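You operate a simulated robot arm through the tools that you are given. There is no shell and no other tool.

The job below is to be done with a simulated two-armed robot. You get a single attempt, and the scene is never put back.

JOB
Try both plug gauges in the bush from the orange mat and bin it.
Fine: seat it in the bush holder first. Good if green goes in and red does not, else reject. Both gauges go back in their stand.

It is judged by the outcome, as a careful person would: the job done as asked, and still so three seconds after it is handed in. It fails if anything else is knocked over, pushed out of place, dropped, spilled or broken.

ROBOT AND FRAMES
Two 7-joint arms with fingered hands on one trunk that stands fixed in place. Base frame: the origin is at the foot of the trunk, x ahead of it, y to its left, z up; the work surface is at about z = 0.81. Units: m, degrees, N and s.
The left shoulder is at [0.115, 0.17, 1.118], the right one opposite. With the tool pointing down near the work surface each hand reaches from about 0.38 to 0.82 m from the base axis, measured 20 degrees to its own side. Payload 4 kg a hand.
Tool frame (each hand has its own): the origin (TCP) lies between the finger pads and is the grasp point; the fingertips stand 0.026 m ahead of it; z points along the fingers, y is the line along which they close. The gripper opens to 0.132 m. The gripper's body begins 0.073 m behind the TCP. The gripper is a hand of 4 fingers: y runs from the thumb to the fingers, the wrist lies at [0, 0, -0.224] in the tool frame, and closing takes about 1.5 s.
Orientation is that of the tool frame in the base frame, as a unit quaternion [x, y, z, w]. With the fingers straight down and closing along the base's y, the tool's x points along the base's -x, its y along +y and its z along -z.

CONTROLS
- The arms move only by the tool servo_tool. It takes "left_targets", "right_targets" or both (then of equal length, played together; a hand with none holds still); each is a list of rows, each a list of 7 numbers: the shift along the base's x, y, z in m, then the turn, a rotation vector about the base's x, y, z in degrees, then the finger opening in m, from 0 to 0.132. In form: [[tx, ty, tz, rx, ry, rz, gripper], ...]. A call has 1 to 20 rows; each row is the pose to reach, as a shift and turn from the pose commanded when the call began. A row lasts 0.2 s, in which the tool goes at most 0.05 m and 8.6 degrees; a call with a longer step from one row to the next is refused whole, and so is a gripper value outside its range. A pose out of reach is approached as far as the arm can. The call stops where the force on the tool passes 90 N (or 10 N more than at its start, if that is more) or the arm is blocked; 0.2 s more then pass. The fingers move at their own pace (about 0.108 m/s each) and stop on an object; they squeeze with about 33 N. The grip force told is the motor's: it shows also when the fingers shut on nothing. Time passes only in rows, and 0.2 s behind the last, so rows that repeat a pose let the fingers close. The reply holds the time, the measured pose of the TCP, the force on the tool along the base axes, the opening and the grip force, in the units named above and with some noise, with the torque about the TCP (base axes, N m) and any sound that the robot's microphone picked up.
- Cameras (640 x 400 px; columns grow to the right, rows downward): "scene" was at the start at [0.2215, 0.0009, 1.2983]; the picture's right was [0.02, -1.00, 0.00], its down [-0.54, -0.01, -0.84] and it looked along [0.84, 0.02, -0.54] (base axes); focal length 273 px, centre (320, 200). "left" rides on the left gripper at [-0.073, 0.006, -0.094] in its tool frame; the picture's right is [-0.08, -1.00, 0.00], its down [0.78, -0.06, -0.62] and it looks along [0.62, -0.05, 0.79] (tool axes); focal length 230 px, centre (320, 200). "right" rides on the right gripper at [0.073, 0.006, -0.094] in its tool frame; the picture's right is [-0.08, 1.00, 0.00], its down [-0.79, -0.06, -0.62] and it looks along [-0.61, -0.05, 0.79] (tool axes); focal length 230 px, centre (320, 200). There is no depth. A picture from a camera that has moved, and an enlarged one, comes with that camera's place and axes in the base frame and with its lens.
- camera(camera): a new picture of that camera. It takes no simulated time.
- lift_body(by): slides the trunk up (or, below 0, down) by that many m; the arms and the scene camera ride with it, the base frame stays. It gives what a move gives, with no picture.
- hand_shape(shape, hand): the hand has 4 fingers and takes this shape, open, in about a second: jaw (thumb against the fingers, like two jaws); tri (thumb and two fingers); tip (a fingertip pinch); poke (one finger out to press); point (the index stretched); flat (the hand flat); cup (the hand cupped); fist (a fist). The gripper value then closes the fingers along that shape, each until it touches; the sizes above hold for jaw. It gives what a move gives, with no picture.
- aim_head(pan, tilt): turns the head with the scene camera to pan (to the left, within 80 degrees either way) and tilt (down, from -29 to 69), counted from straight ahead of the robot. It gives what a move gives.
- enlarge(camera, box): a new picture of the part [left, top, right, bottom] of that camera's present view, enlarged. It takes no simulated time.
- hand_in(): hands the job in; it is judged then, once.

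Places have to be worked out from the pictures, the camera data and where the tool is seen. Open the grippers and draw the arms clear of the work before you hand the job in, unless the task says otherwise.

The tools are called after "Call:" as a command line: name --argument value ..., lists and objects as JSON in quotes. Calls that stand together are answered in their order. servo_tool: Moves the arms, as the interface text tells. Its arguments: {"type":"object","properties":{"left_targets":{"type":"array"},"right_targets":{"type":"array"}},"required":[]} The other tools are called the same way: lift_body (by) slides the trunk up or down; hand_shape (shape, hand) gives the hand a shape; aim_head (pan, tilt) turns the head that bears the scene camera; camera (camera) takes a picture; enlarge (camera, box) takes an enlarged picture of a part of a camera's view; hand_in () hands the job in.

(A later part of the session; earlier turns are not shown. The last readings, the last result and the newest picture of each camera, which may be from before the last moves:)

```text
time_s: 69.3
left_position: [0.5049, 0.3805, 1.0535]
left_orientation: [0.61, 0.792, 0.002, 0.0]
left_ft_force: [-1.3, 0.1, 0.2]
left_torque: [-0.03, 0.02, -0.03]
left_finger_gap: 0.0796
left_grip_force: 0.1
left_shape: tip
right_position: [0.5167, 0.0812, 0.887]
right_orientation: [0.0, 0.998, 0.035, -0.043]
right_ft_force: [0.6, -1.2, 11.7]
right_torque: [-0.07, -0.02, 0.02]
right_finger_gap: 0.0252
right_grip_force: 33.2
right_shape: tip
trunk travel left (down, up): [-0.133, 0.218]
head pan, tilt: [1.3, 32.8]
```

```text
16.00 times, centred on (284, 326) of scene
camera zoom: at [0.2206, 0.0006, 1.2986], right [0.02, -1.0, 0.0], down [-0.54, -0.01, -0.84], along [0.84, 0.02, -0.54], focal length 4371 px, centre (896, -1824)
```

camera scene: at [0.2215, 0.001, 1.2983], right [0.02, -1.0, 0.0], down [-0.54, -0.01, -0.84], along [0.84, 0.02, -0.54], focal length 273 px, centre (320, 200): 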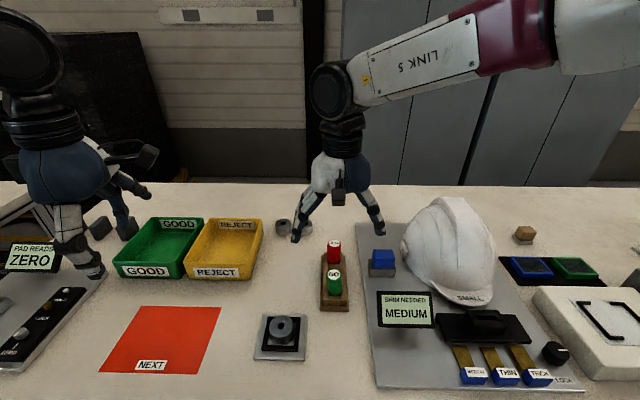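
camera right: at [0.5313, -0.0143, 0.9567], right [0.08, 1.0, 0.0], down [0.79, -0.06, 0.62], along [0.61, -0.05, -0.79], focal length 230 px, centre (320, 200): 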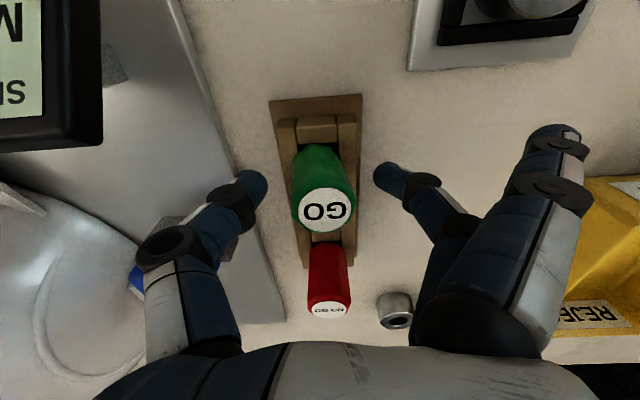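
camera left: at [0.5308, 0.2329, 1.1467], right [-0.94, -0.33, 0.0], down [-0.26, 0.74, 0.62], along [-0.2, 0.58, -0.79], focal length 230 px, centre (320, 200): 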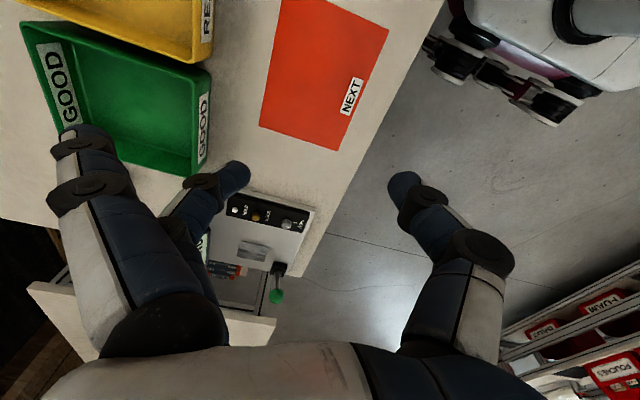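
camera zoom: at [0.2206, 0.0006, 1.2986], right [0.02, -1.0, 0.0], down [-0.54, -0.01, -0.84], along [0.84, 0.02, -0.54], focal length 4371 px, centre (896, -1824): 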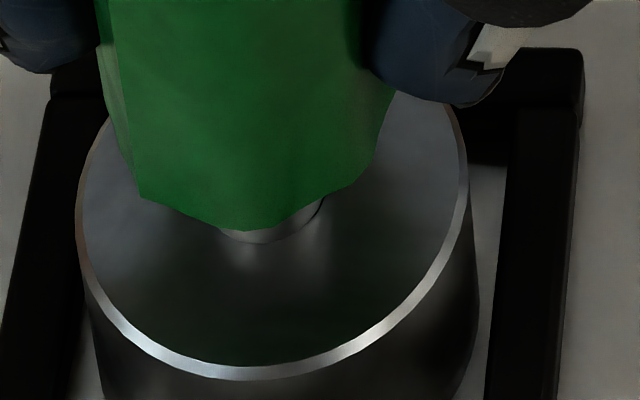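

The GO pin touches the bush face at TCP z≈0.887, with 12 N and no entry. To be sure it isn't misalignment, I ease to a light press and sweep a small 0.7 mm circle to let it find the bore if it fits.

Call:
servo_tool --right_targets '[[0, 0, 0.0007, 0, 0, 0, 0.015], [0.0007, 0, 0.0007, 0, 0, 0, 0.015], [0.0005, 0.0005, 0.0007, 0, 0, 0, 0.015], [0, 0.0007, 0.0007, 0, 0, 0, 0.015], [-0.0005, 0.0005, 0.0007, 0, 0, 0, 0.015], [-0.0007, 0, 0.0007, 0, 0, 0, 0.015], [-0.0005, -0.0005, 0.0007, 0, 0, 0, 0.015], [0, -0.0007, 0.0007, 0, 0, 0, 0.015], [0.0005, -0.0005, 0.0007, 0, 0, 0, 0.015], [0, 0, 0.0007, 0, 0, 0, 0.015]]'

Call:
enlarge --camera "scene" --box '[256, 295, 312, 345]'

Call:
enlarge --camera "scene" --box '[274, 319, 294, 334]'

```text
time_s: 71.5
left_position: [0.503, 0.3807, 1.0538]
left_orientation: [0.609, 0.793, 0.001, 0.0]
left_ft_force: [0.0, -0.5, 0.9]
left_torque: [0.0, 0.01, -0.02]
left_finger_gap: 0.0795
left_grip_force: 0.0
left_shape: tip
right_position: [0.5171, 0.0804, 0.8865]
right_orientation: [0.0, 0.998, 0.036, -0.043]
right_ft_force: [1.3, -1.2, 9.4]
right_torque: [-0.03, 0.02, -0.04]
right_finger_gap: 0.0253
right_grip_force: 33.0
right_shape: tip
trunk travel left (down, up): [-0.133, 0.218]
head pan, tilt: [1.3, 32.8]
```

```text
8.00 times, centred on (284, 320) of scene
camera zoom: at [0.2209, 0.0007, 1.2985], right [0.02, -1.0, 0.0], down [-0.54, -0.01, -0.84], along [0.84, 0.02, -0.54], focal length 2186 px, centre (608, -760)
```

zoom: 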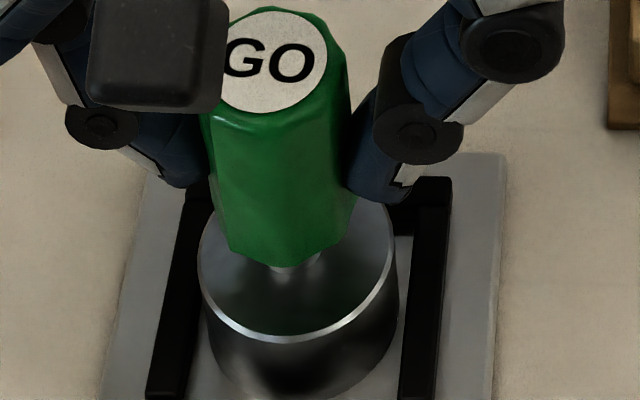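

```text
16.00 times, centred on (284, 326) of scene
camera zoom: at [0.2209, 0.0007, 1.2985], right [0.02, -1.0, 0.0], down [-0.54, -0.01, -0.84], along [0.84, 0.02, -0.54], focal length 4371 px, centre (896, -1824)
```

zoom: 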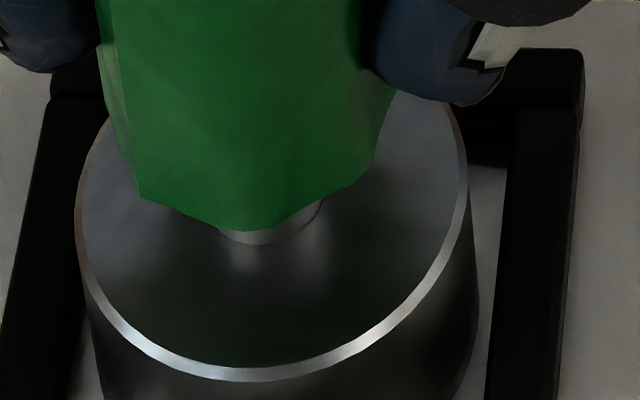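

No entry after the sweep: z stays at 0.8865 with 9 N. The arc I see suggests the pin may sit slightly toward +y, so I lift 2 mm, shift −0.6 mm in y and +0.4 mm in x, and press again to make it a fair try.

Call:
servo_tool --right_targets '[[0, 0, 0.002, 0, 0, 0, 0.015], [0.0004, -0.0006, 0.002, 0, 0, 0, 0.015], [0.0004, -0.0006, 0.0007, 0, 0, 0, 0.015], [0.0004, -0.0006, 0, 0, 0, 0, 0.015], [0.0004, -0.0006, -0.0005, 0, 0, 0, 0.015], [0.0004, -0.0006, -0.0005, 0, 0, 0, 0.015]]'

Call:
enlarge --camera "scene" --box '[274, 319, 294, 334]'

Call:
enlarge --camera "scene" --box '[272, 215, 316, 240]'

```text
time_s: 72.9
left_position: [0.5034, 0.3811, 1.055]
left_orientation: [0.61, 0.793, 0.001, 0.0]
left_ft_force: [0.0, 0.1, -0.6]
left_torque: [0.0, 0.01, -0.01]
left_finger_gap: 0.0795
left_grip_force: 0.0
left_shape: tip
right_position: [0.5181, 0.0793, 0.8867]
right_orientation: [0.0, 0.998, 0.036, -0.043]
right_ft_force: [0.1, -0.7, 9.6]
right_torque: [-0.1, 0.02, 0.03]
right_finger_gap: 0.0252
right_grip_force: 33.0
right_shape: tip
trunk travel left (down, up): [-0.133, 0.218]
head pan, tilt: [1.3, 32.8]
```

```text
16.00 times, centred on (284, 326) of scene
camera zoom: at [0.2206, 0.0006, 1.2986], right [0.02, -1.0, 0.0], down [-0.54, -0.01, -0.84], along [0.84, 0.02, -0.54], focal length 4371 px, centre (896, -1824)
```

zoom: 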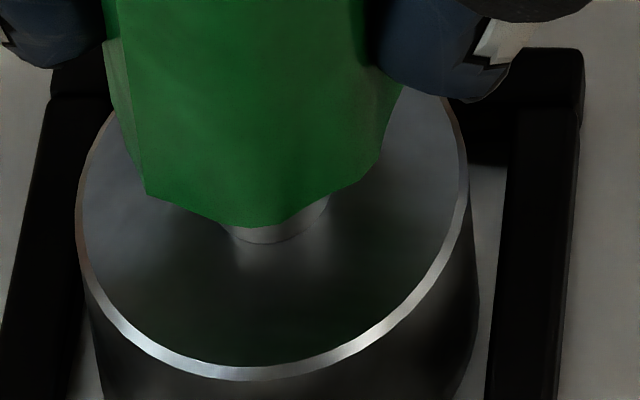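

```text
14.55 times, centred on (294, 228) of scene
camera zoom: at [0.2206, 0.0006, 1.2986], right [0.02, -1.0, 0.0], down [-0.54, -0.01, -0.84], along [0.84, 0.02, -0.54], focal length 3974 px, centre (698, -200)
```

zoom: 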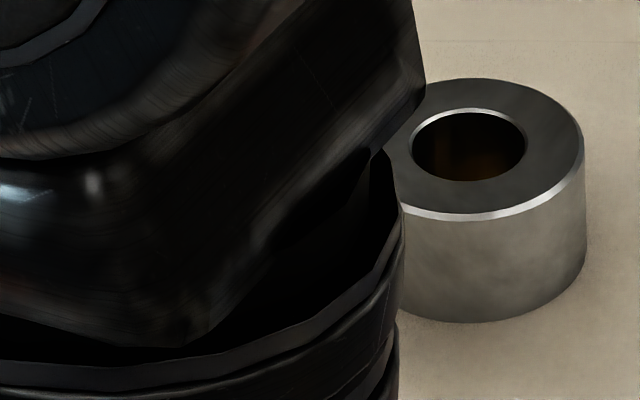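

Again a firm stop at the face with no entry at a shifted centre, and the pin completely covers the bore. GO does not go in. I lift the gauge, carry it back over its pocket (centre about 0.605, −0.021), and check before lowering.

Call:
servo_tool --right_targets '[[0, 0, 0.01, 0, 0, 0, 0.015], [0, 0, 0.035, 0, 0, 0, 0.015], [0, 0, 0.065, 0, 0, 0, 0.015], [0.02, -0.02, 0.075, 0, 0, 0, 0.015], [0.045, -0.05, 0.075, 0, 0, 0, 0.015], [0.07, -0.08, 0.075, 0, 0, 0, 0.015], [0.0871, -0.1, 0.065, 0, 0, 0, 0.015], [0.0871, -0.1, 0.05, 0, 0, 0, 0.015], [0.0871, -0.1, 0.05, 0, 0, 0, 0.015]]'

Call:
enlarge --camera "scene" --box '[305, 225, 369, 305]'

Call:
enlarge --camera "right" --box '[220, 60, 420, 240]'

Call:
enlarge --camera "scene" --box '[256, 305, 312, 355]'

```text
time_s: 74.9
left_position: [0.5043, 0.3804, 1.0532]
left_orientation: [0.61, 0.793, 0.0, 0.0]
left_ft_force: [0.6, 0.7, 0.3]
left_torque: [0.01, -0.02, -0.01]
left_finger_gap: 0.0793
left_grip_force: 0.2
left_shape: tip
right_position: [0.604, -0.022, 0.9335]
right_orientation: [0.0, 0.998, 0.035, -0.043]
right_ft_force: [-0.6, 0.0, -0.8]
right_torque: [0.01, 0.03, 0.01]
right_finger_gap: 0.0251
right_grip_force: 32.5
right_shape: tip
trunk travel left (down, up): [-0.133, 0.218]
head pan, tilt: [1.3, 32.8]
```

```text
5.00 times, centred on (337, 265) of scene
camera zoom: at [0.2214, 0.0008, 1.2984], right [0.02, -1.0, 0.0], down [-0.54, -0.01, -0.84], along [0.84, 0.02, -0.54], focal length 1366 px, centre (235, -125)
```

zoom: 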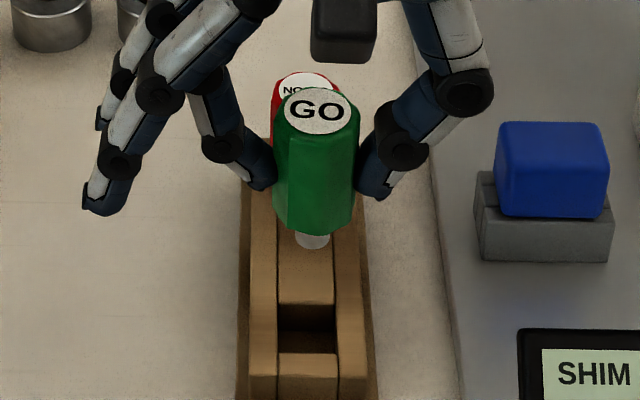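

```text
2.22 times, centred on (320, 150) of right
camera zoom: at [0.5391, -0.0226, 1.0347], right [0.08, 0.99, 0.06], down [0.84, -0.1, 0.54], along [0.54, 0.01, -0.84], focal length 511 px, centre (320, 311)
```

zoom: 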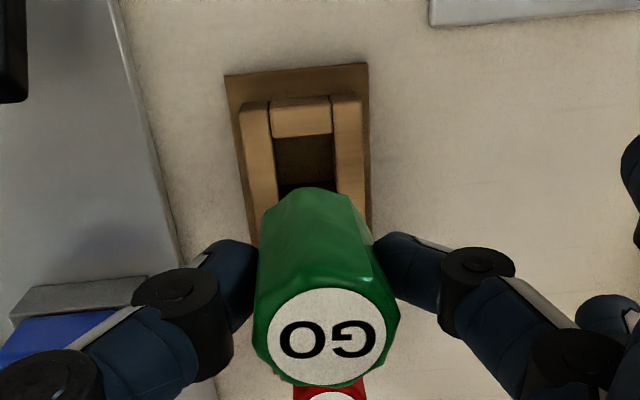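

```text
8.00 times, centred on (284, 330) of scene
camera zoom: at [0.2214, 0.0008, 1.2984], right [0.02, -1.0, 0.0], down [-0.54, -0.01, -0.84], along [0.84, 0.02, -0.54], focal length 2186 px, centre (608, -840)
```

zoom: 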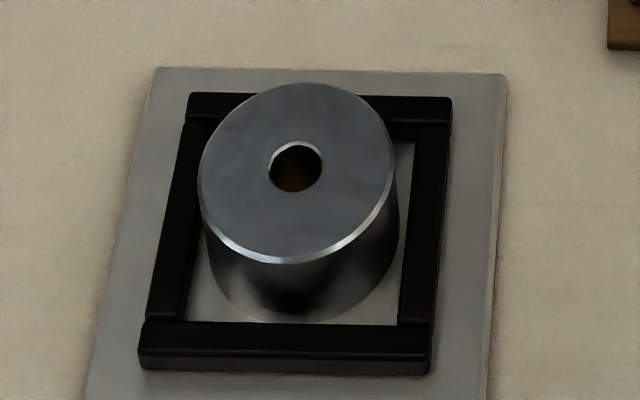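

The bush is undisturbed in its holder, and the GO pin is over its pocket with about 3 mm of x offset, well inside the clearance. I shift −2 mm in x and lower to just above the seat.

Call:
servo_tool --right_targets '[[-0.002, 0, -0.015, 0, 0, 0, 0.015], [-0.002, 0, -0.03, 0, 0, 0, 0.015], [-0.002, 0, -0.045, 0, 0, 0, 0.015], [-0.002, 0, -0.057, 0, 0, 0, 0.015], [-0.002, 0, -0.064, 0, 0, 0, 0.015], [-0.002, 0, -0.064, 0, 0, 0, 0.015]]'

Call:
enlarge --camera "scene" --box '[305, 245, 369, 315]'

```text
time_s: 76.3
left_position: [0.5038, 0.3815, 1.0531]
left_orientation: [0.609, 0.793, 0.0, -0.001]
left_ft_force: [0.0, -0.2, -0.5]
left_torque: [0.0, -0.01, 0.01]
left_finger_gap: 0.0794
left_grip_force: 0.2
left_shape: tip
right_position: [0.6027, -0.02, 0.8711]
right_orientation: [-0.001, 0.998, 0.035, -0.043]
right_ft_force: [0.5, -0.5, -0.4]
right_torque: [0.01, 0.02, 0.01]
right_finger_gap: 0.0251
right_grip_force: 32.8
right_shape: tip
trunk travel left (down, up): [-0.133, 0.218]
head pan, tilt: [1.3, 32.8]
```

```text
5.71 times, centred on (337, 280) of scene
camera zoom: at [0.2214, 0.0009, 1.2983], right [0.02, -1.0, 0.0], down [-0.54, -0.01, -0.84], along [0.84, 0.02, -0.54], focal length 1561 px, centre (223, -257)
```

zoom: 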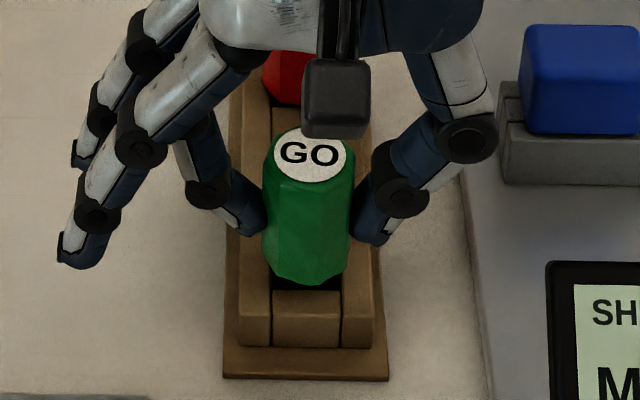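

The pin is down in the pocket with no contact yet. I lower in small steps until the handle rests on the rails.

Call:
servo_tool --right_targets '[[0, 0, -0.0015, 0, 0, 0, 0.015], [0, 0, -0.003, 0, 0, 0, 0.015], [0, 0, -0.003, 0, 0, 0, 0.015]]'

Call:
servo_tool --right_targets '[[0, 0, -0.001, 0, 0, 0, 0.015], [0, 0, -0.002, 0, 0, 0, 0.015], [0, 0, -0.002, 0, 0, 0, 0.015]]'

Call:
servo_tool --right_targets '[[0, 0, -0.001, 0, 0, 0, 0.015], [0, 0, -0.002, 0, 0, 0, 0.015], [0, 0, -0.002, 0, 0, 0, 0.015]]'

```text
time_s: 77.1
left_position: [0.5045, 0.3809, 1.0518]
left_orientation: [0.609, 0.793, 0.001, -0.001]
left_ft_force: [0.6, 0.6, -0.2]
left_torque: [0.0, 0.04, 0.02]
left_finger_gap: 0.0795
left_grip_force: 0.1
left_shape: tip
right_position: [0.6021, -0.0201, 0.868]
right_orientation: [-0.001, 0.998, 0.036, -0.043]
right_ft_force: [1.5, 0.2, -1.0]
right_torque: [-0.04, -0.03, 0.0]
right_finger_gap: 0.0251
right_grip_force: 33.6
right_shape: tip
trunk travel left (down, up): [-0.133, 0.218]
head pan, tilt: [1.3, 32.8]
```

```text
time_s: 77.9
left_position: [0.5027, 0.3814, 1.0528]
left_orientation: [0.61, 0.792, 0.001, 0.0]
left_ft_force: [0.3, -0.4, 0.4]
left_torque: [-0.05, -0.01, 0.04]
left_finger_gap: 0.0798
left_grip_force: 0.1
left_shape: tip
right_position: [0.6023, -0.0203, 0.8667]
right_orientation: [-0.002, 0.998, 0.036, -0.043]
right_ft_force: [-0.3, 0.4, -1.2]
right_torque: [0.0, -0.03, 0.0]
right_finger_gap: 0.0249
right_grip_force: 32.8
right_shape: tip
trunk travel left (down, up): [-0.133, 0.218]
head pan, tilt: [1.3, 32.8]
```

```text
time_s: 78.7
left_position: [0.5021, 0.3825, 1.0531]
left_orientation: [0.61, 0.792, 0.0, 0.0]
left_ft_force: [1.0, 0.4, 0.3]
left_torque: [-0.02, 0.02, 0.01]
left_finger_gap: 0.0796
left_grip_force: 0.1
left_shape: tip
right_position: [0.6033, -0.0203, 0.8641]
right_orientation: [0.0, 0.998, 0.035, -0.043]
right_ft_force: [0.0, -0.5, -0.4]
right_torque: [0.01, -0.01, 0.02]
right_finger_gap: 0.0251
right_grip_force: 33.1
right_shape: tip
trunk travel left (down, up): [-0.133, 0.218]
head pan, tilt: [1.3, 32.8]
```

Still free at 0.864. I keep lowering in small steps.

Call:
servo_tool --right_targets '[[0, 0, -0.001, 0, 0, 0, 0.015], [0, 0, -0.002, 0, 0, 0, 0.015], [0, 0, -0.002, 0, 0, 0, 0.015]]'

Call:
servo_tool --right_targets '[[0, 0, -0.001, 0, 0, 0, 0.015], [0, 0, -0.0015, 0, 0, 0, 0.015], [0, 0, -0.0015, 0, 0, 0, 0.015]]'

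Call:
enlarge --camera "scene" --box '[315, 255, 357, 311]'

```text
time_s: 79.5
left_position: [0.5049, 0.3821, 1.0532]
left_orientation: [0.61, 0.793, 0.001, -0.001]
left_ft_force: [0.0, -0.7, -0.1]
left_torque: [0.0, -0.02, 0.01]
left_finger_gap: 0.0794
left_grip_force: 0.1
left_shape: tip
right_position: [0.6028, -0.0206, 0.8621]
right_orientation: [0.0, 0.998, 0.035, -0.044]
right_ft_force: [0.0, 0.9, 1.2]
right_torque: [0.01, 0.02, -0.02]
right_finger_gap: 0.0252
right_grip_force: 32.9
right_shape: tip
trunk travel left (down, up): [-0.133, 0.218]
head pan, tilt: [1.3, 32.8]
```

```text
time_s: 80.3
left_position: [0.5034, 0.3823, 1.0528]
left_orientation: [0.61, 0.792, 0.002, -0.001]
left_ft_force: [-1.1, 0.0, 0.3]
left_torque: [0.0, 0.0, 0.0]
left_finger_gap: 0.0796
left_grip_force: 0.0
left_shape: tip
right_position: [0.6019, -0.0206, 0.8622]
right_orientation: [0.0, 0.998, 0.035, -0.043]
right_ft_force: [1.1, -1.1, 9.3]
right_torque: [-0.04, 0.01, 0.02]
right_finger_gap: 0.0248
right_grip_force: 32.8
right_shape: tip
trunk travel left (down, up): [-0.133, 0.218]
head pan, tilt: [1.3, 32.8]
```

```text
7.14 times, centred on (336, 283) of scene
camera zoom: at [0.2207, 0.0008, 1.2986], right [0.02, -1.0, 0.0], down [-0.54, -0.01, -0.84], along [0.84, 0.02, -0.54], focal length 1952 px, centre (206, -393)
```

zoom: 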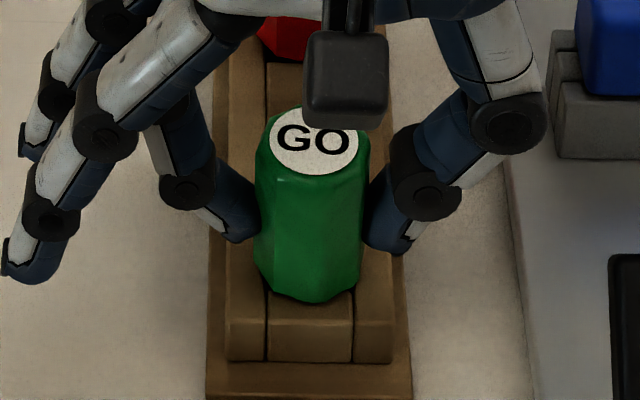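

The handle now rests in the stand with 9 N upward. I ease off and open the pinch slowly.

Call:
servo_tool --right_targets '[[0, 0, 0.001, 0, 0, 0, 0.02], [0, 0, 0.001, 0, 0, 0, 0.027], [0, 0, 0.001, 0, 0, 0, 0.031], [0, 0, 0.001, 0, 0, 0, 0.036], [0, 0, 0.001, 0, 0, 0, 0.045], [0, 0, 0.001, 0, 0, 0, 0.06], [0, 0, 0.001, 0, 0, 0, 0.06], [0, 0, 0.001, 0, 0, 0, 0.06]]'

Call:
enlarge --camera "scene" --box '[315, 255, 357, 311]'

Call:
enlarge --camera "right" --box '[220, 60, 420, 240]'

```text
time_s: 82.1
left_position: [0.504, 0.3814, 1.0538]
left_orientation: [0.61, 0.793, 0.0, -0.001]
left_ft_force: [-0.8, -0.8, -0.2]
left_torque: [-0.02, 0.0, 0.03]
left_finger_gap: 0.0794
left_grip_force: 0.0
left_shape: tip
right_position: [0.6026, -0.0201, 0.8618]
right_orientation: [0.0, 0.998, 0.036, -0.044]
right_ft_force: [-0.5, 0.0, 0.1]
right_torque: [0.03, -0.02, 0.0]
right_finger_gap: 0.0595
right_grip_force: 0.0
right_shape: tip
trunk travel left (down, up): [-0.133, 0.218]
head pan, tilt: [1.3, 32.8]
```

```text
7.14 times, centred on (336, 283) of scene
camera zoom: at [0.2215, 0.0009, 1.2983], right [0.02, -1.0, 0.0], down [-0.54, -0.01, -0.84], along [0.84, 0.02, -0.54], focal length 1952 px, centre (206, -393)
```

zoom: 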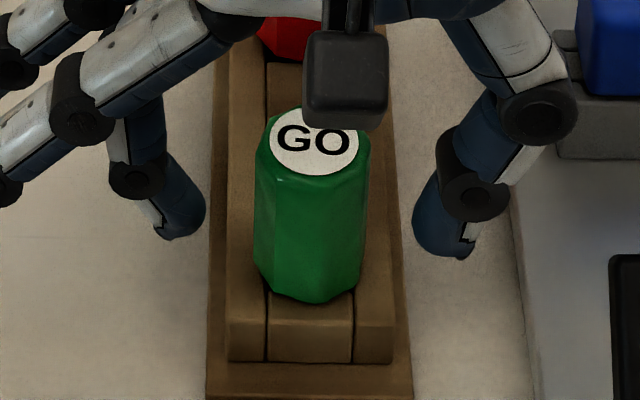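

```text
2.22 times, centred on (320, 150) of right
camera zoom: at [0.5371, -0.0221, 0.9619], right [0.08, 0.99, 0.06], down [0.84, -0.1, 0.54], along [0.54, 0.01, -0.84], focal length 511 px, centre (320, 311)
```

zoom: 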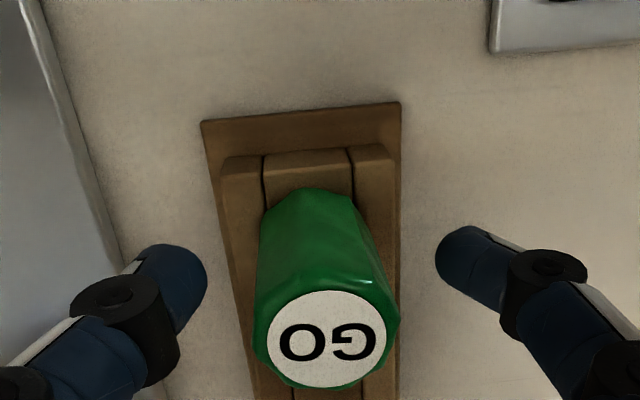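

The GO gauge stands upright in its place. I rise straight up, level the hand, and move above the NO GO gauge.

Call:
servo_tool --right_targets '[[0, 0, 0.02, 0, 0, 0, 0.06], [0, 0, 0.05, 0, 0, 0, 0.06], [0, 0, 0.089, 0, 0, 0, 0.06], [0.02, 0, 0.089, -1, -1.2, 0, 0.06], [0.045, 0, 0.089, -2, -2.5, 0, 0.06], [0.07, 0, 0.089, -3, -3.8, 0, 0.06], [0.0951, -0.0005, 0.089, -4, -5, 0, 0.06], [0.0951, -0.0005, 0.089, -4, -5, 0, 0.06], [0.0951, -0.0005, 0.089, -4, -5, 0, 0.06]]'

Call:
camera --camera "right"

Call:
enlarge --camera "scene" --box '[285, 195, 385, 315]'

```text
time_s: 84.1
left_position: [0.5049, 0.3817, 1.0529]
left_orientation: [0.609, 0.793, 0.001, -0.001]
left_ft_force: [-0.3, 0.7, -0.5]
left_torque: [0.0, -0.02, -0.01]
left_finger_gap: 0.0795
left_grip_force: 0.0
left_shape: tip
right_position: [0.6977, -0.0201, 0.9505]
right_orientation: [0.0, 1.0, 0.0, -0.001]
right_ft_force: [-0.3, 0.6, -0.6]
right_torque: [0.01, 0.02, -0.01]
right_finger_gap: 0.0593
right_grip_force: 0.0
right_shape: tip
trunk travel left (down, up): [-0.133, 0.218]
head pan, tilt: [1.3, 32.8]
```

```text
taken
camera right: at [0.6248, -0.0149, 1.0446], right [0.08, 1.0, 0.0], down [0.79, -0.06, 0.62], along [0.61, -0.05, -0.79], focal length 230 px, centre (320, 200)
```

right: 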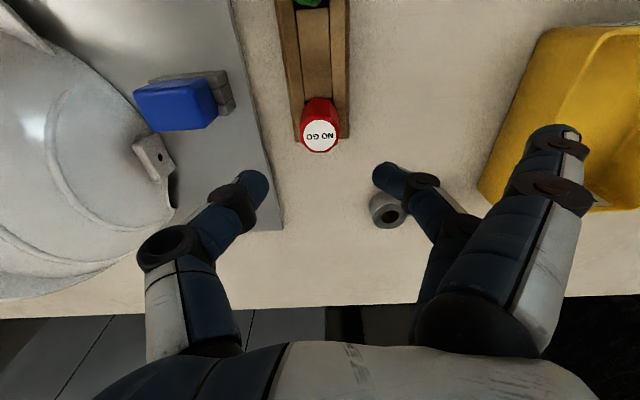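

```text
3.33 times, centred on (335, 255) of scene
camera zoom: at [0.2216, 0.001, 1.2983], right [0.02, -1.0, 0.0], down [-0.54, -0.01, -0.84], along [0.84, 0.02, -0.54], focal length 911 px, centre (270, 17)
```

zoom: 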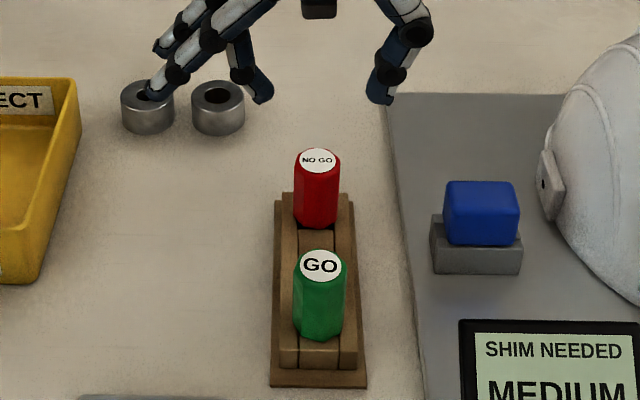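

The NO GO gauge is within about 1 mm of the hand centre. I descend around it as with the GO.

Call:
servo_tool --right_targets '[[-0.001, 0, -0.02, 0, 0, 0, 0.06], [-0.001, 0, -0.04, 0, 0, 0, 0.06], [-0.001, 0, -0.06, 0, 0, 0, 0.06], [-0.001, 0, -0.075, 0, 0, 0, 0.06], [-0.001, 0, -0.0885, 0, 0, 0, 0.06], [-0.001, 0, -0.0885, 0, 0, 0, 0.045], [-0.001, 0, -0.0885, 0, 0, 0, 0.036], [-0.001, 0, -0.0885, 0, 0, 0, 0.036]]'

Call:
enlarge --camera "right" --box '[220, 60, 420, 240]'

Call:
enlarge --camera "scene" --box '[300, 225, 370, 285]'

```text
time_s: 85.9
left_position: [0.5043, 0.3825, 1.0531]
left_orientation: [0.61, 0.793, 0.001, -0.001]
left_ft_force: [-0.3, 0.4, -0.3]
left_torque: [0.02, 0.02, 0.01]
left_finger_gap: 0.0796
left_grip_force: 0.0
left_shape: tip
right_position: [0.697, -0.0211, 0.8623]
right_orientation: [0.0, 1.0, 0.0, 0.0]
right_ft_force: [0.3, 0.3, 0.0]
right_torque: [0.0, -0.02, 0.04]
right_finger_gap: 0.0368
right_grip_force: 0.0
right_shape: tip
trunk travel left (down, up): [-0.133, 0.218]
head pan, tilt: [1.3, 32.8]
```

```text
2.22 times, centred on (320, 150) of right
camera zoom: at [0.6232, -0.0161, 0.9567], right [0.08, 1.0, 0.0], down [0.79, -0.06, 0.62], along [0.61, -0.05, -0.79], focal length 511 px, centre (320, 311)
```

zoom: 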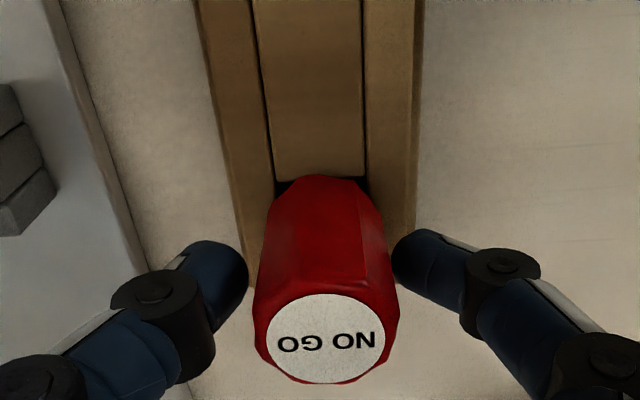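

```text
6.67 times, centred on (335, 255) of scene
camera zoom: at [0.2214, 0.0009, 1.2983], right [0.02, -1.0, 0.0], down [-0.54, -0.01, -0.84], along [0.84, 0.02, -0.54], focal length 1821 px, centre (220, -167)
```

zoom: 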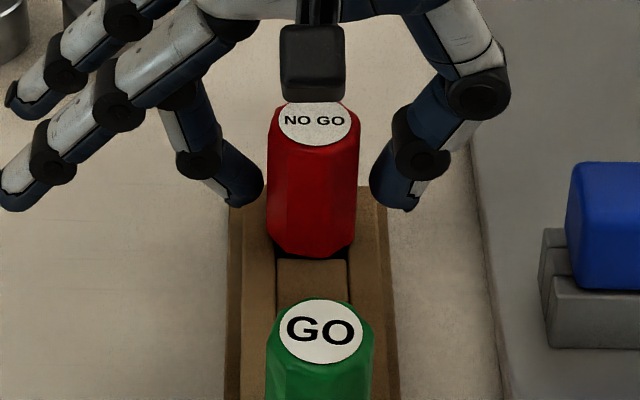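

The handle is about 1.5 mm nearer the middle finger, so I shift the hand +1.5 mm in y and close the pinch gradually.

Call:
servo_tool --right_targets '[[0, 0.0015, 0, 0, 0, 0, 0.036], [0, 0.0015, 0, 0, 0, 0, 0.033], [0, 0.0015, 0, 0, 0, 0, 0.031], [0, 0.0015, 0, 0, 0, 0, 0.029], [0, 0.0015, 0, 0, 0, 0, 0.027], [0, 0.0015, 0, 0, 0, 0, 0.025], [0, 0.0015, 0, 0, 0, 0, 0.02], [0, 0.0015, 0, 0, 0, 0, 0.015]]'

Call:
enlarge --camera "scene" --box '[300, 225, 370, 285]'

```text
time_s: 87.7
left_position: [0.5033, 0.3812, 1.0531]
left_orientation: [0.61, 0.793, 0.0, -0.001]
left_ft_force: [-0.5, 0.6, -0.3]
left_torque: [-0.01, 0.01, 0.02]
left_finger_gap: 0.0795
left_grip_force: 0.2
left_shape: tip
right_position: [0.6963, -0.0192, 0.8628]
right_orientation: [-0.001, 1.0, 0.0, -0.001]
right_ft_force: [0.4, -0.3, 0.3]
right_torque: [0.0, -0.05, -0.01]
right_finger_gap: 0.0241
right_grip_force: 32.9
right_shape: tip
trunk travel left (down, up): [-0.133, 0.218]
head pan, tilt: [1.3, 32.8]
```

```text
6.67 times, centred on (335, 255) of scene
camera zoom: at [0.2215, 0.0009, 1.2983], right [0.02, -1.0, 0.0], down [-0.54, -0.01, -0.84], along [0.84, 0.02, -0.54], focal length 1821 px, centre (220, -167)
```

zoom: 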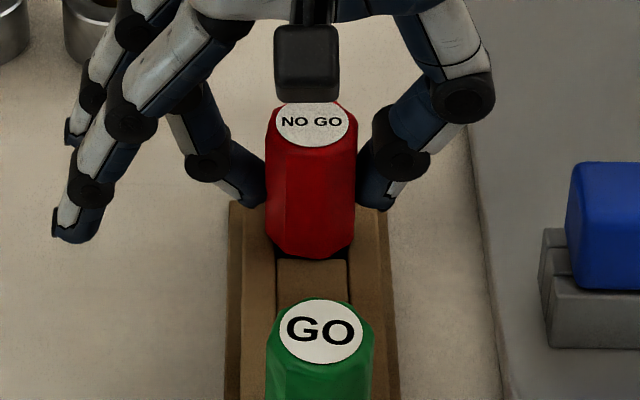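

The NO GO is gripped and upright. I lift it clear and measure the pin.

Call:
servo_tool --right_targets '[[0, 0, 0.006, 0, 0, 0, 0.015], [0, 0, 0.014, 0, 0, 0, 0.015], [0, 0, 0.03, 0, 0, 0, 0.015], [0, 0, 0.06, 0, 0, 0, 0.015], [0, 0, 0.09, 0, 0, 0, 0.015], [0, 0, 0.1, 0, 0, 0, 0.015], [0, 0, 0.1, 0, 0, 0, 0.015]]'

Call:
enlarge --camera "scene" --box '[315, 200, 355, 240]'

Call:
enlarge --camera "scene" --box '[324, 224, 344, 236]'

Call:
enlarge --camera "right" --box '[240, 100, 400, 240]'

```text
time_s: 89.3
left_position: [0.5044, 0.3818, 1.0537]
left_orientation: [0.609, 0.793, 0.001, 0.0]
left_ft_force: [0.4, -0.2, -0.3]
left_torque: [-0.02, 0.01, 0.01]
left_finger_gap: 0.0795
left_grip_force: 0.1
left_shape: tip
right_position: [0.6965, -0.0193, 0.962]
right_orientation: [-0.001, 1.0, 0.001, -0.001]
right_ft_force: [-0.1, -0.1, -0.6]
right_torque: [0.01, 0.02, 0.02]
right_finger_gap: 0.0243
right_grip_force: 33.4
right_shape: tip
trunk travel left (down, up): [-0.133, 0.218]
head pan, tilt: [1.3, 32.8]
```

```text
10.00 times, centred on (335, 220) of scene
camera zoom: at [0.2216, 0.0009, 1.2983], right [0.02, -1.0, 0.0], down [-0.54, -0.01, -0.84], along [0.84, 0.02, -0.54], focal length 2732 px, centre (170, 0)
```

zoom: 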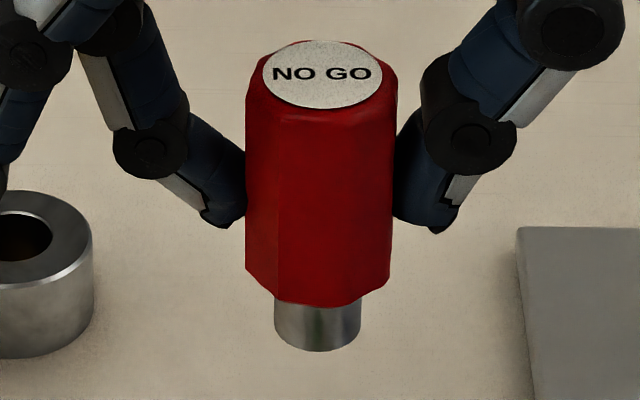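

```text
16.00 times, centred on (334, 230) of scene
camera zoom: at [0.2216, 0.0009, 1.2983], right [0.02, -1.0, 0.0], down [-0.54, -0.01, -0.84], along [0.84, 0.02, -0.54], focal length 4371 px, centre (96, -280)
```

zoom: 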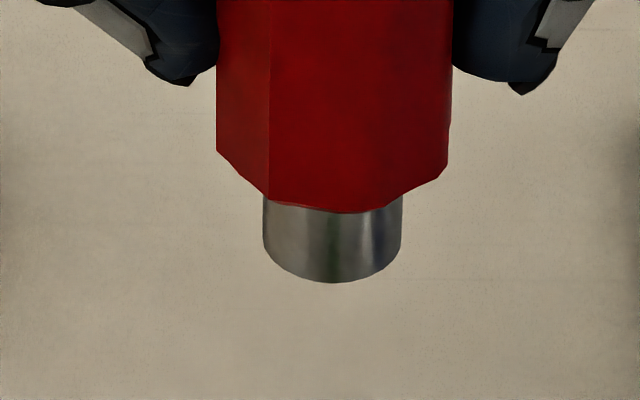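

```text
2.86 times, centred on (320, 170) of right
camera zoom: at [0.6229, -0.0147, 1.0561], right [0.08, 1.0, 0.0], down [0.79, -0.06, 0.62], along [0.61, -0.05, -0.79], focal length 657 px, centre (320, 286)
```

zoom: 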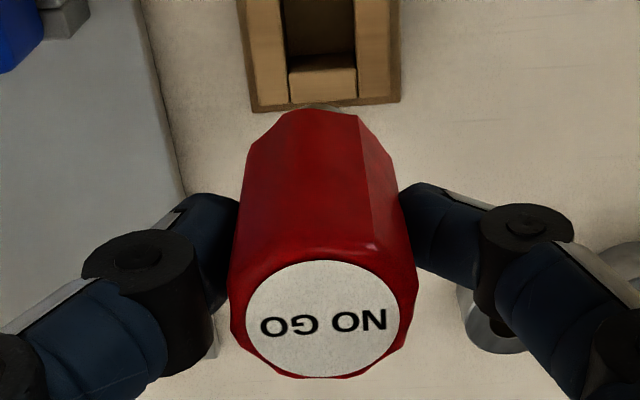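

The NO GO pin measures about 19.5 mm against the GO's 13.9 mm and the bore's ≈12 mm. I bring it over the bush, passing wide of the GO gauge, and lower close to the bore.

Call:
servo_tool --right_targets '[[-0.01, 0.03, 0, 0, 0, 0, 0.015], [-0.03, 0.065, 0, 0, 0, 0, 0.015], [-0.06, 0.095, 0, 0, 0, 0, 0.015], [-0.1, 0.1013, 0, 0, 0, 0, 0.015], [-0.14, 0.1013, 0, 0, 0, 0, 0.015], [-0.17, 0.1013, 0, 0, 0, 0, 0.015], [-0.1794, 0.1013, -0.02, 0, 0, 0, 0.015], [-0.1794, 0.1013, -0.045, 0, 0, 0, 0.015], [-0.1794, 0.1013, -0.06, 0, 0, 0, 0.015], [-0.1794, 0.1013, -0.06, 0, 0, 0, 0.015]]'

Call:
enlarge --camera "scene" --box '[256, 295, 312, 345]'

Call:
enlarge --camera "scene" --box '[274, 317, 294, 332]'

```text
time_s: 91.5
left_position: [0.5037, 0.3821, 1.0535]
left_orientation: [0.609, 0.793, 0.0, -0.001]
left_ft_force: [-0.3, 0.3, 0.2]
left_torque: [-0.01, -0.01, -0.03]
left_finger_gap: 0.0795
left_grip_force: 0.1
left_shape: tip
right_position: [0.5186, 0.0808, 0.9018]
right_orientation: [-0.001, 1.0, 0.0, 0.001]
right_ft_force: [0.5, -0.1, -1.2]
right_torque: [-0.01, -0.02, 0.02]
right_finger_gap: 0.0241
right_grip_force: 32.8
right_shape: tip
trunk travel left (down, up): [-0.133, 0.218]
head pan, tilt: [1.3, 32.8]
```

```text
8.00 times, centred on (284, 320) of scene
camera zoom: at [0.2214, 0.0009, 1.2984], right [0.02, -1.0, 0.0], down [-0.54, -0.01, -0.84], along [0.84, 0.02, -0.54], focal length 2186 px, centre (608, -760)
```

zoom: 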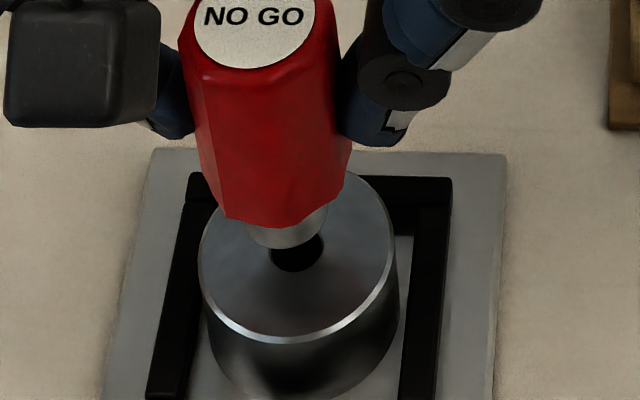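

```text
16.00 times, centred on (284, 324) of scene
camera zoom: at [0.2214, 0.0009, 1.2984], right [0.02, -1.0, 0.0], down [-0.54, -0.01, -0.84], along [0.84, 0.02, -0.54], focal length 4371 px, centre (896, -1792)
```

zoom: 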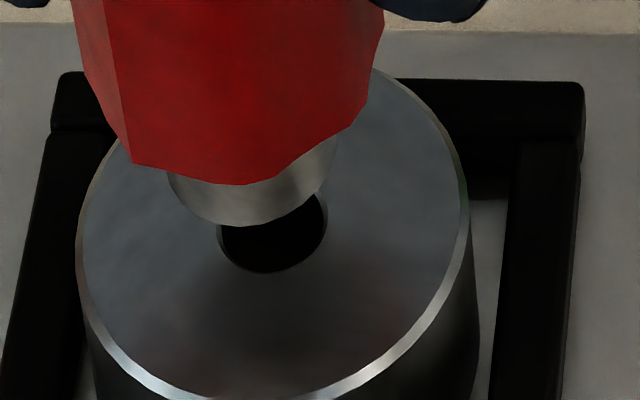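

The NO GO pin is plainly wider than the bore. I shift −0.8 mm in y to centre it and lower to touch, as the job asks for both to be tried.

Call:
servo_tool --right_targets '[[0, -0.0008, -0.004, 0, 0, 0, 0.015], [0, -0.0008, -0.008, 0, 0, 0, 0.015], [0, -0.0008, -0.011, 0, 0, 0, 0.015], [0, -0.0008, -0.012, 0, 0, 0, 0.015], [0, -0.0008, -0.012, 0, 0, 0, 0.015]]'

Call:
servo_tool --right_targets '[[0, 0, -0.001, 0, 0, 0, 0.015], [0, 0, -0.002, 0, 0, 0, 0.015], [0, 0, -0.002, 0, 0, 0, 0.015]]'

Call:
servo_tool --right_targets '[[0, 0, -0.001, 0, 0, 0, 0.015], [0, 0, -0.001, 0, 0, 0, 0.015]]'

```text
time_s: 92.7
left_position: [0.5044, 0.3815, 1.0547]
left_orientation: [0.61, 0.793, 0.0, -0.001]
left_ft_force: [-0.6, -0.7, -0.1]
left_torque: [-0.02, 0.01, -0.04]
left_finger_gap: 0.0795
left_grip_force: 0.0
left_shape: tip
right_position: [0.5167, 0.0806, 0.8897]
right_orientation: [-0.001, 1.0, 0.0, 0.0]
right_ft_force: [0.3, -0.1, -0.8]
right_torque: [-0.02, -0.01, -0.01]
right_finger_gap: 0.024
right_grip_force: 32.8
right_shape: tip
trunk travel left (down, up): [-0.133, 0.218]
head pan, tilt: [1.3, 32.8]
```

```text
time_s: 93.5
left_position: [0.5039, 0.3807, 1.0534]
left_orientation: [0.61, 0.792, 0.0, -0.001]
left_ft_force: [0.0, 0.5, -0.3]
left_torque: [-0.01, 0.04, 0.01]
left_finger_gap: 0.0796
left_grip_force: 0.1
left_shape: tip
right_position: [0.516, 0.0802, 0.8882]
right_orientation: [-0.001, 1.0, 0.0, -0.001]
right_ft_force: [0.5, 0.0, -0.7]
right_torque: [0.02, -0.02, 0.02]
right_finger_gap: 0.0243
right_grip_force: 32.9
right_shape: tip
trunk travel left (down, up): [-0.133, 0.218]
head pan, tilt: [1.3, 32.8]
```

```text
time_s: 94.1
left_position: [0.5033, 0.3814, 1.0525]
left_orientation: [0.61, 0.793, 0.0, -0.001]
left_ft_force: [-0.1, 0.2, -0.1]
left_torque: [0.01, -0.01, 0.01]
left_finger_gap: 0.0797
left_grip_force: 0.1
left_shape: tip
right_position: [0.5181, 0.0793, 0.888]
right_orientation: [-0.001, 1.0, 0.0, 0.0]
right_ft_force: [-0.2, -0.2, -0.9]
right_torque: [-0.01, 0.02, -0.02]
right_finger_gap: 0.0241
right_grip_force: 33.3
right_shape: tip
trunk travel left (down, up): [-0.133, 0.218]
head pan, tilt: [1.3, 32.8]
```

No contact yet at z≈0.887. I continue down 1 mm at a time.

Call:
servo_tool --right_targets '[[0, 0, -0.001, 0, 0, 0, 0.015], [0, 0, -0.001, 0, 0, 0, 0.015]]'

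Call:
servo_tool --right_targets '[[0, 0, -0.001, 0, 0, 0, 0.015], [0, 0, -0.001, 0, 0, 0, 0.015]]'

Call:
enlarge --camera "scene" --box '[274, 317, 294, 332]'

```text
time_s: 94.7
left_position: [0.504, 0.3811, 1.0531]
left_orientation: [0.609, 0.793, 0.001, -0.001]
left_ft_force: [-0.2, 0.2, 0.0]
left_torque: [0.02, 0.02, -0.06]
left_finger_gap: 0.0792
left_grip_force: 0.1
left_shape: tip
right_position: [0.5158, 0.0802, 0.8861]
right_orientation: [-0.001, 1.0, 0.001, 0.0]
right_ft_force: [0.2, -0.8, 1.5]
right_torque: [-0.05, -0.01, 0.0]
right_finger_gap: 0.0242
right_grip_force: 32.8
right_shape: tip
trunk travel left (down, up): [-0.133, 0.218]
head pan, tilt: [1.3, 32.8]
```

```text
time_s: 95.3
left_position: [0.5046, 0.381, 1.0524]
left_orientation: [0.609, 0.793, 0.002, 0.0]
left_ft_force: [1.2, -0.6, 0.4]
left_torque: [0.01, 0.03, -0.02]
left_finger_gap: 0.0795
left_grip_force: 0.0
left_shape: tip
right_position: [0.5162, 0.0806, 0.8861]
right_orientation: [-0.002, 1.0, 0.001, 0.0]
right_ft_force: [0.7, -0.6, 6.4]
right_torque: [-0.02, -0.01, -0.03]
right_finger_gap: 0.0242
right_grip_force: 32.7
right_shape: tip
trunk travel left (down, up): [-0.133, 0.218]
head pan, tilt: [1.3, 32.8]
```

```text
16.00 times, centred on (284, 324) of scene
camera zoom: at [0.2209, 0.0007, 1.2985], right [0.02, -1.0, 0.0], down [-0.54, -0.01, -0.84], along [0.84, 0.02, -0.54], focal length 4371 px, centre (896, -1792)
```

zoom: 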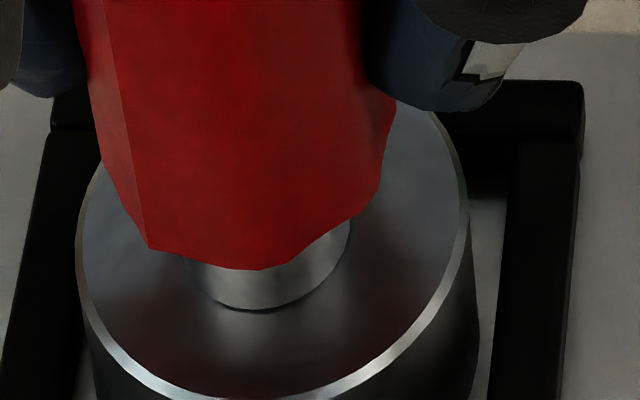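

The NO GO stops on the face too, at the same height, with 6 N and the bore fully covered. I press a touch more to confirm, then lift and carry it back above its own pocket.

Call:
servo_tool --right_targets '[[0, 0, -0.0008, 0, 0, 0, 0.015], [0, 0, -0.0008, 0, 0, 0, 0.015]]'

Call:
servo_tool --right_targets '[[0, 0, 0.012, 0, 0, 0, 0.015], [0, 0, 0.045, 0, 0, 0, 0.015], [0, 0, 0.0778, 0, 0, 0, 0.015], [0.03, 0, 0.0778, 0, 0, 0, 0.015], [0.07, 0, 0.0778, 0, 0, 0, 0.015], [0.11, 0, 0.0778, 0, 0, 0, 0.015], [0.145, -0.03, 0.0778, 0, 0, 0, 0.015], [0.165, -0.065, 0.0778, 0, 0, 0, 0.015], [0.1794, -0.1005, 0.0778, 0, 0, 0, 0.015], [0.1794, -0.1005, 0.05, 0, 0, 0, 0.015], [0.1794, -0.1005, 0.03, 0, 0, 0, 0.015], [0.1794, -0.1005, 0.03, 0, 0, 0, 0.015]]'

Call:
enlarge --camera "scene" --box '[305, 205, 369, 285]'

Call:
enlarge --camera "right" --box '[220, 60, 420, 240]'

Call:
enlarge --camera "scene" --box '[256, 305, 312, 355]'

```text
time_s: 95.9
left_position: [0.5034, 0.3807, 1.0535]
left_orientation: [0.609, 0.793, 0.001, 0.0]
left_ft_force: [0.5, 0.8, 0.7]
left_torque: [-0.02, -0.03, 0.02]
left_finger_gap: 0.0795
left_grip_force: 0.0
left_shape: tip
right_position: [0.5163, 0.0801, 0.8853]
right_orientation: [-0.001, 1.0, 0.001, 0.001]
right_ft_force: [1.8, -1.6, 13.8]
right_torque: [-0.03, -0.03, -0.01]
right_finger_gap: 0.0247
right_grip_force: 33.1
right_shape: tip
trunk travel left (down, up): [-0.133, 0.218]
head pan, tilt: [1.3, 32.8]
```

```text
time_s: 98.5
left_position: [0.504, 0.3826, 1.0531]
left_orientation: [0.61, 0.793, 0.001, 0.0]
left_ft_force: [-0.5, 0.4, -0.4]
left_torque: [-0.01, 0.0, 0.0]
left_finger_gap: 0.0794
left_grip_force: 0.1
left_shape: tip
right_position: [0.6951, -0.02, 0.9138]
right_orientation: [0.0, 1.0, 0.0, 0.0]
right_ft_force: [0.1, 0.5, -0.2]
right_torque: [-0.02, -0.02, 0.0]
right_finger_gap: 0.0246
right_grip_force: 33.6
right_shape: tip
trunk travel left (down, up): [-0.133, 0.218]
head pan, tilt: [1.3, 32.8]
```

```text
5.00 times, centred on (337, 245) of scene
camera zoom: at [0.2214, 0.0009, 1.2984], right [0.02, -1.0, 0.0], down [-0.54, -0.01, -0.84], along [0.84, 0.02, -0.54], focal length 1366 px, centre (235, -25)
```

zoom: 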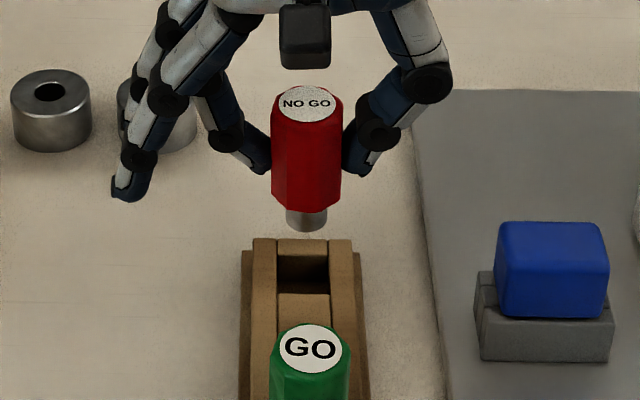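

```text
2.22 times, centred on (320, 150) of right
camera zoom: at [0.6222, -0.015, 1.0079], right [0.08, 1.0, 0.0], down [0.79, -0.06, 0.62], along [0.61, -0.05, -0.79], focal length 511 px, centre (320, 311)
```

zoom: 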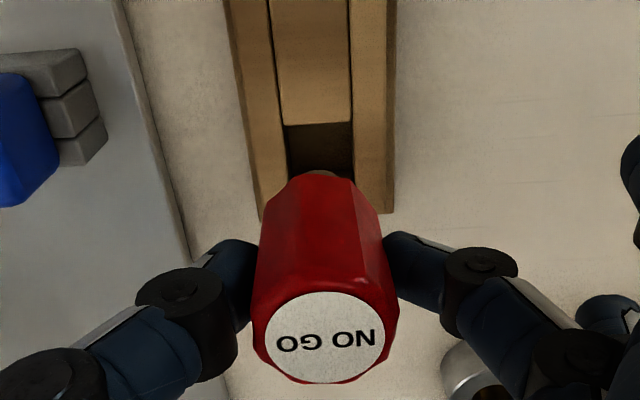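

```text
8.00 times, centred on (284, 330) of scene
camera zoom: at [0.2214, 0.0009, 1.2984], right [0.02, -1.0, 0.0], down [-0.54, -0.01, -0.84], along [0.84, 0.02, -0.54], focal length 2186 px, centre (608, -840)
```

zoom: 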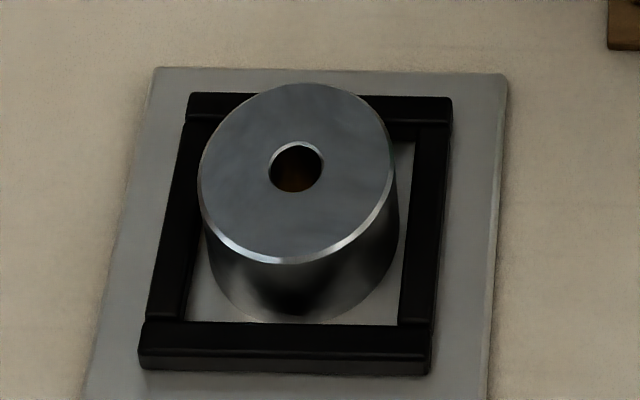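

The bush is unmoved, and the NO GO pin is over its pocket within about 2 mm. I shift −1.5 mm in x and lower to just above the seat.

Call:
servo_tool --right_targets '[[-0.0015, 0, -0.008, 0, 0, 0, 0.015], [-0.0015, 0, -0.016, 0, 0, 0, 0.015], [-0.0015, 0, -0.024, 0, 0, 0, 0.015], [-0.0015, 0, -0.032, 0, 0, 0, 0.015], [-0.0015, 0, -0.04, 0, 0, 0, 0.015], [-0.0015, 0, -0.0455, 0, 0, 0, 0.015], [-0.0015, 0, -0.0455, 0, 0, 0, 0.015]]'

Call:
enlarge --camera "scene" --box '[305, 225, 369, 295]'

```text
time_s: 100.1
left_position: [0.5042, 0.3817, 1.0543]
left_orientation: [0.61, 0.793, 0.001, -0.001]
left_ft_force: [0.6, -0.4, -0.4]
left_torque: [0.0, 0.0, 0.0]
left_finger_gap: 0.0794
left_grip_force: 0.0
left_shape: tip
right_position: [0.6932, -0.0193, 0.8677]
right_orientation: [-0.001, 1.0, 0.0, 0.0]
right_ft_force: [-0.7, 0.7, -1.2]
right_torque: [0.04, -0.02, -0.03]
right_finger_gap: 0.0246
right_grip_force: 32.7
right_shape: tip
trunk travel left (down, up): [-0.133, 0.218]
head pan, tilt: [1.3, 32.8]
```

```text
5.71 times, centred on (337, 260) of scene
camera zoom: at [0.2215, 0.0009, 1.2983], right [0.02, -1.0, 0.0], down [-0.54, -0.01, -0.84], along [0.84, 0.02, -0.54], focal length 1561 px, centre (223, -143)
```

zoom: 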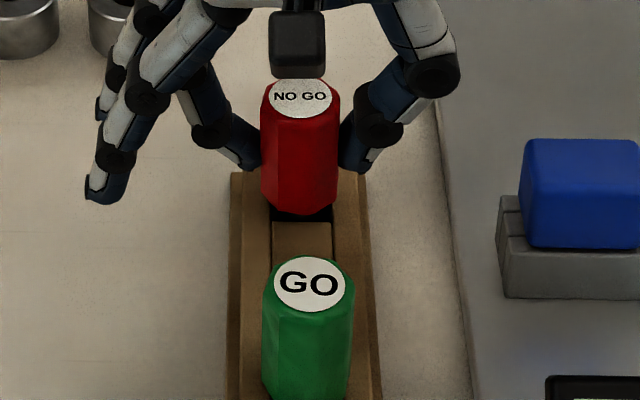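

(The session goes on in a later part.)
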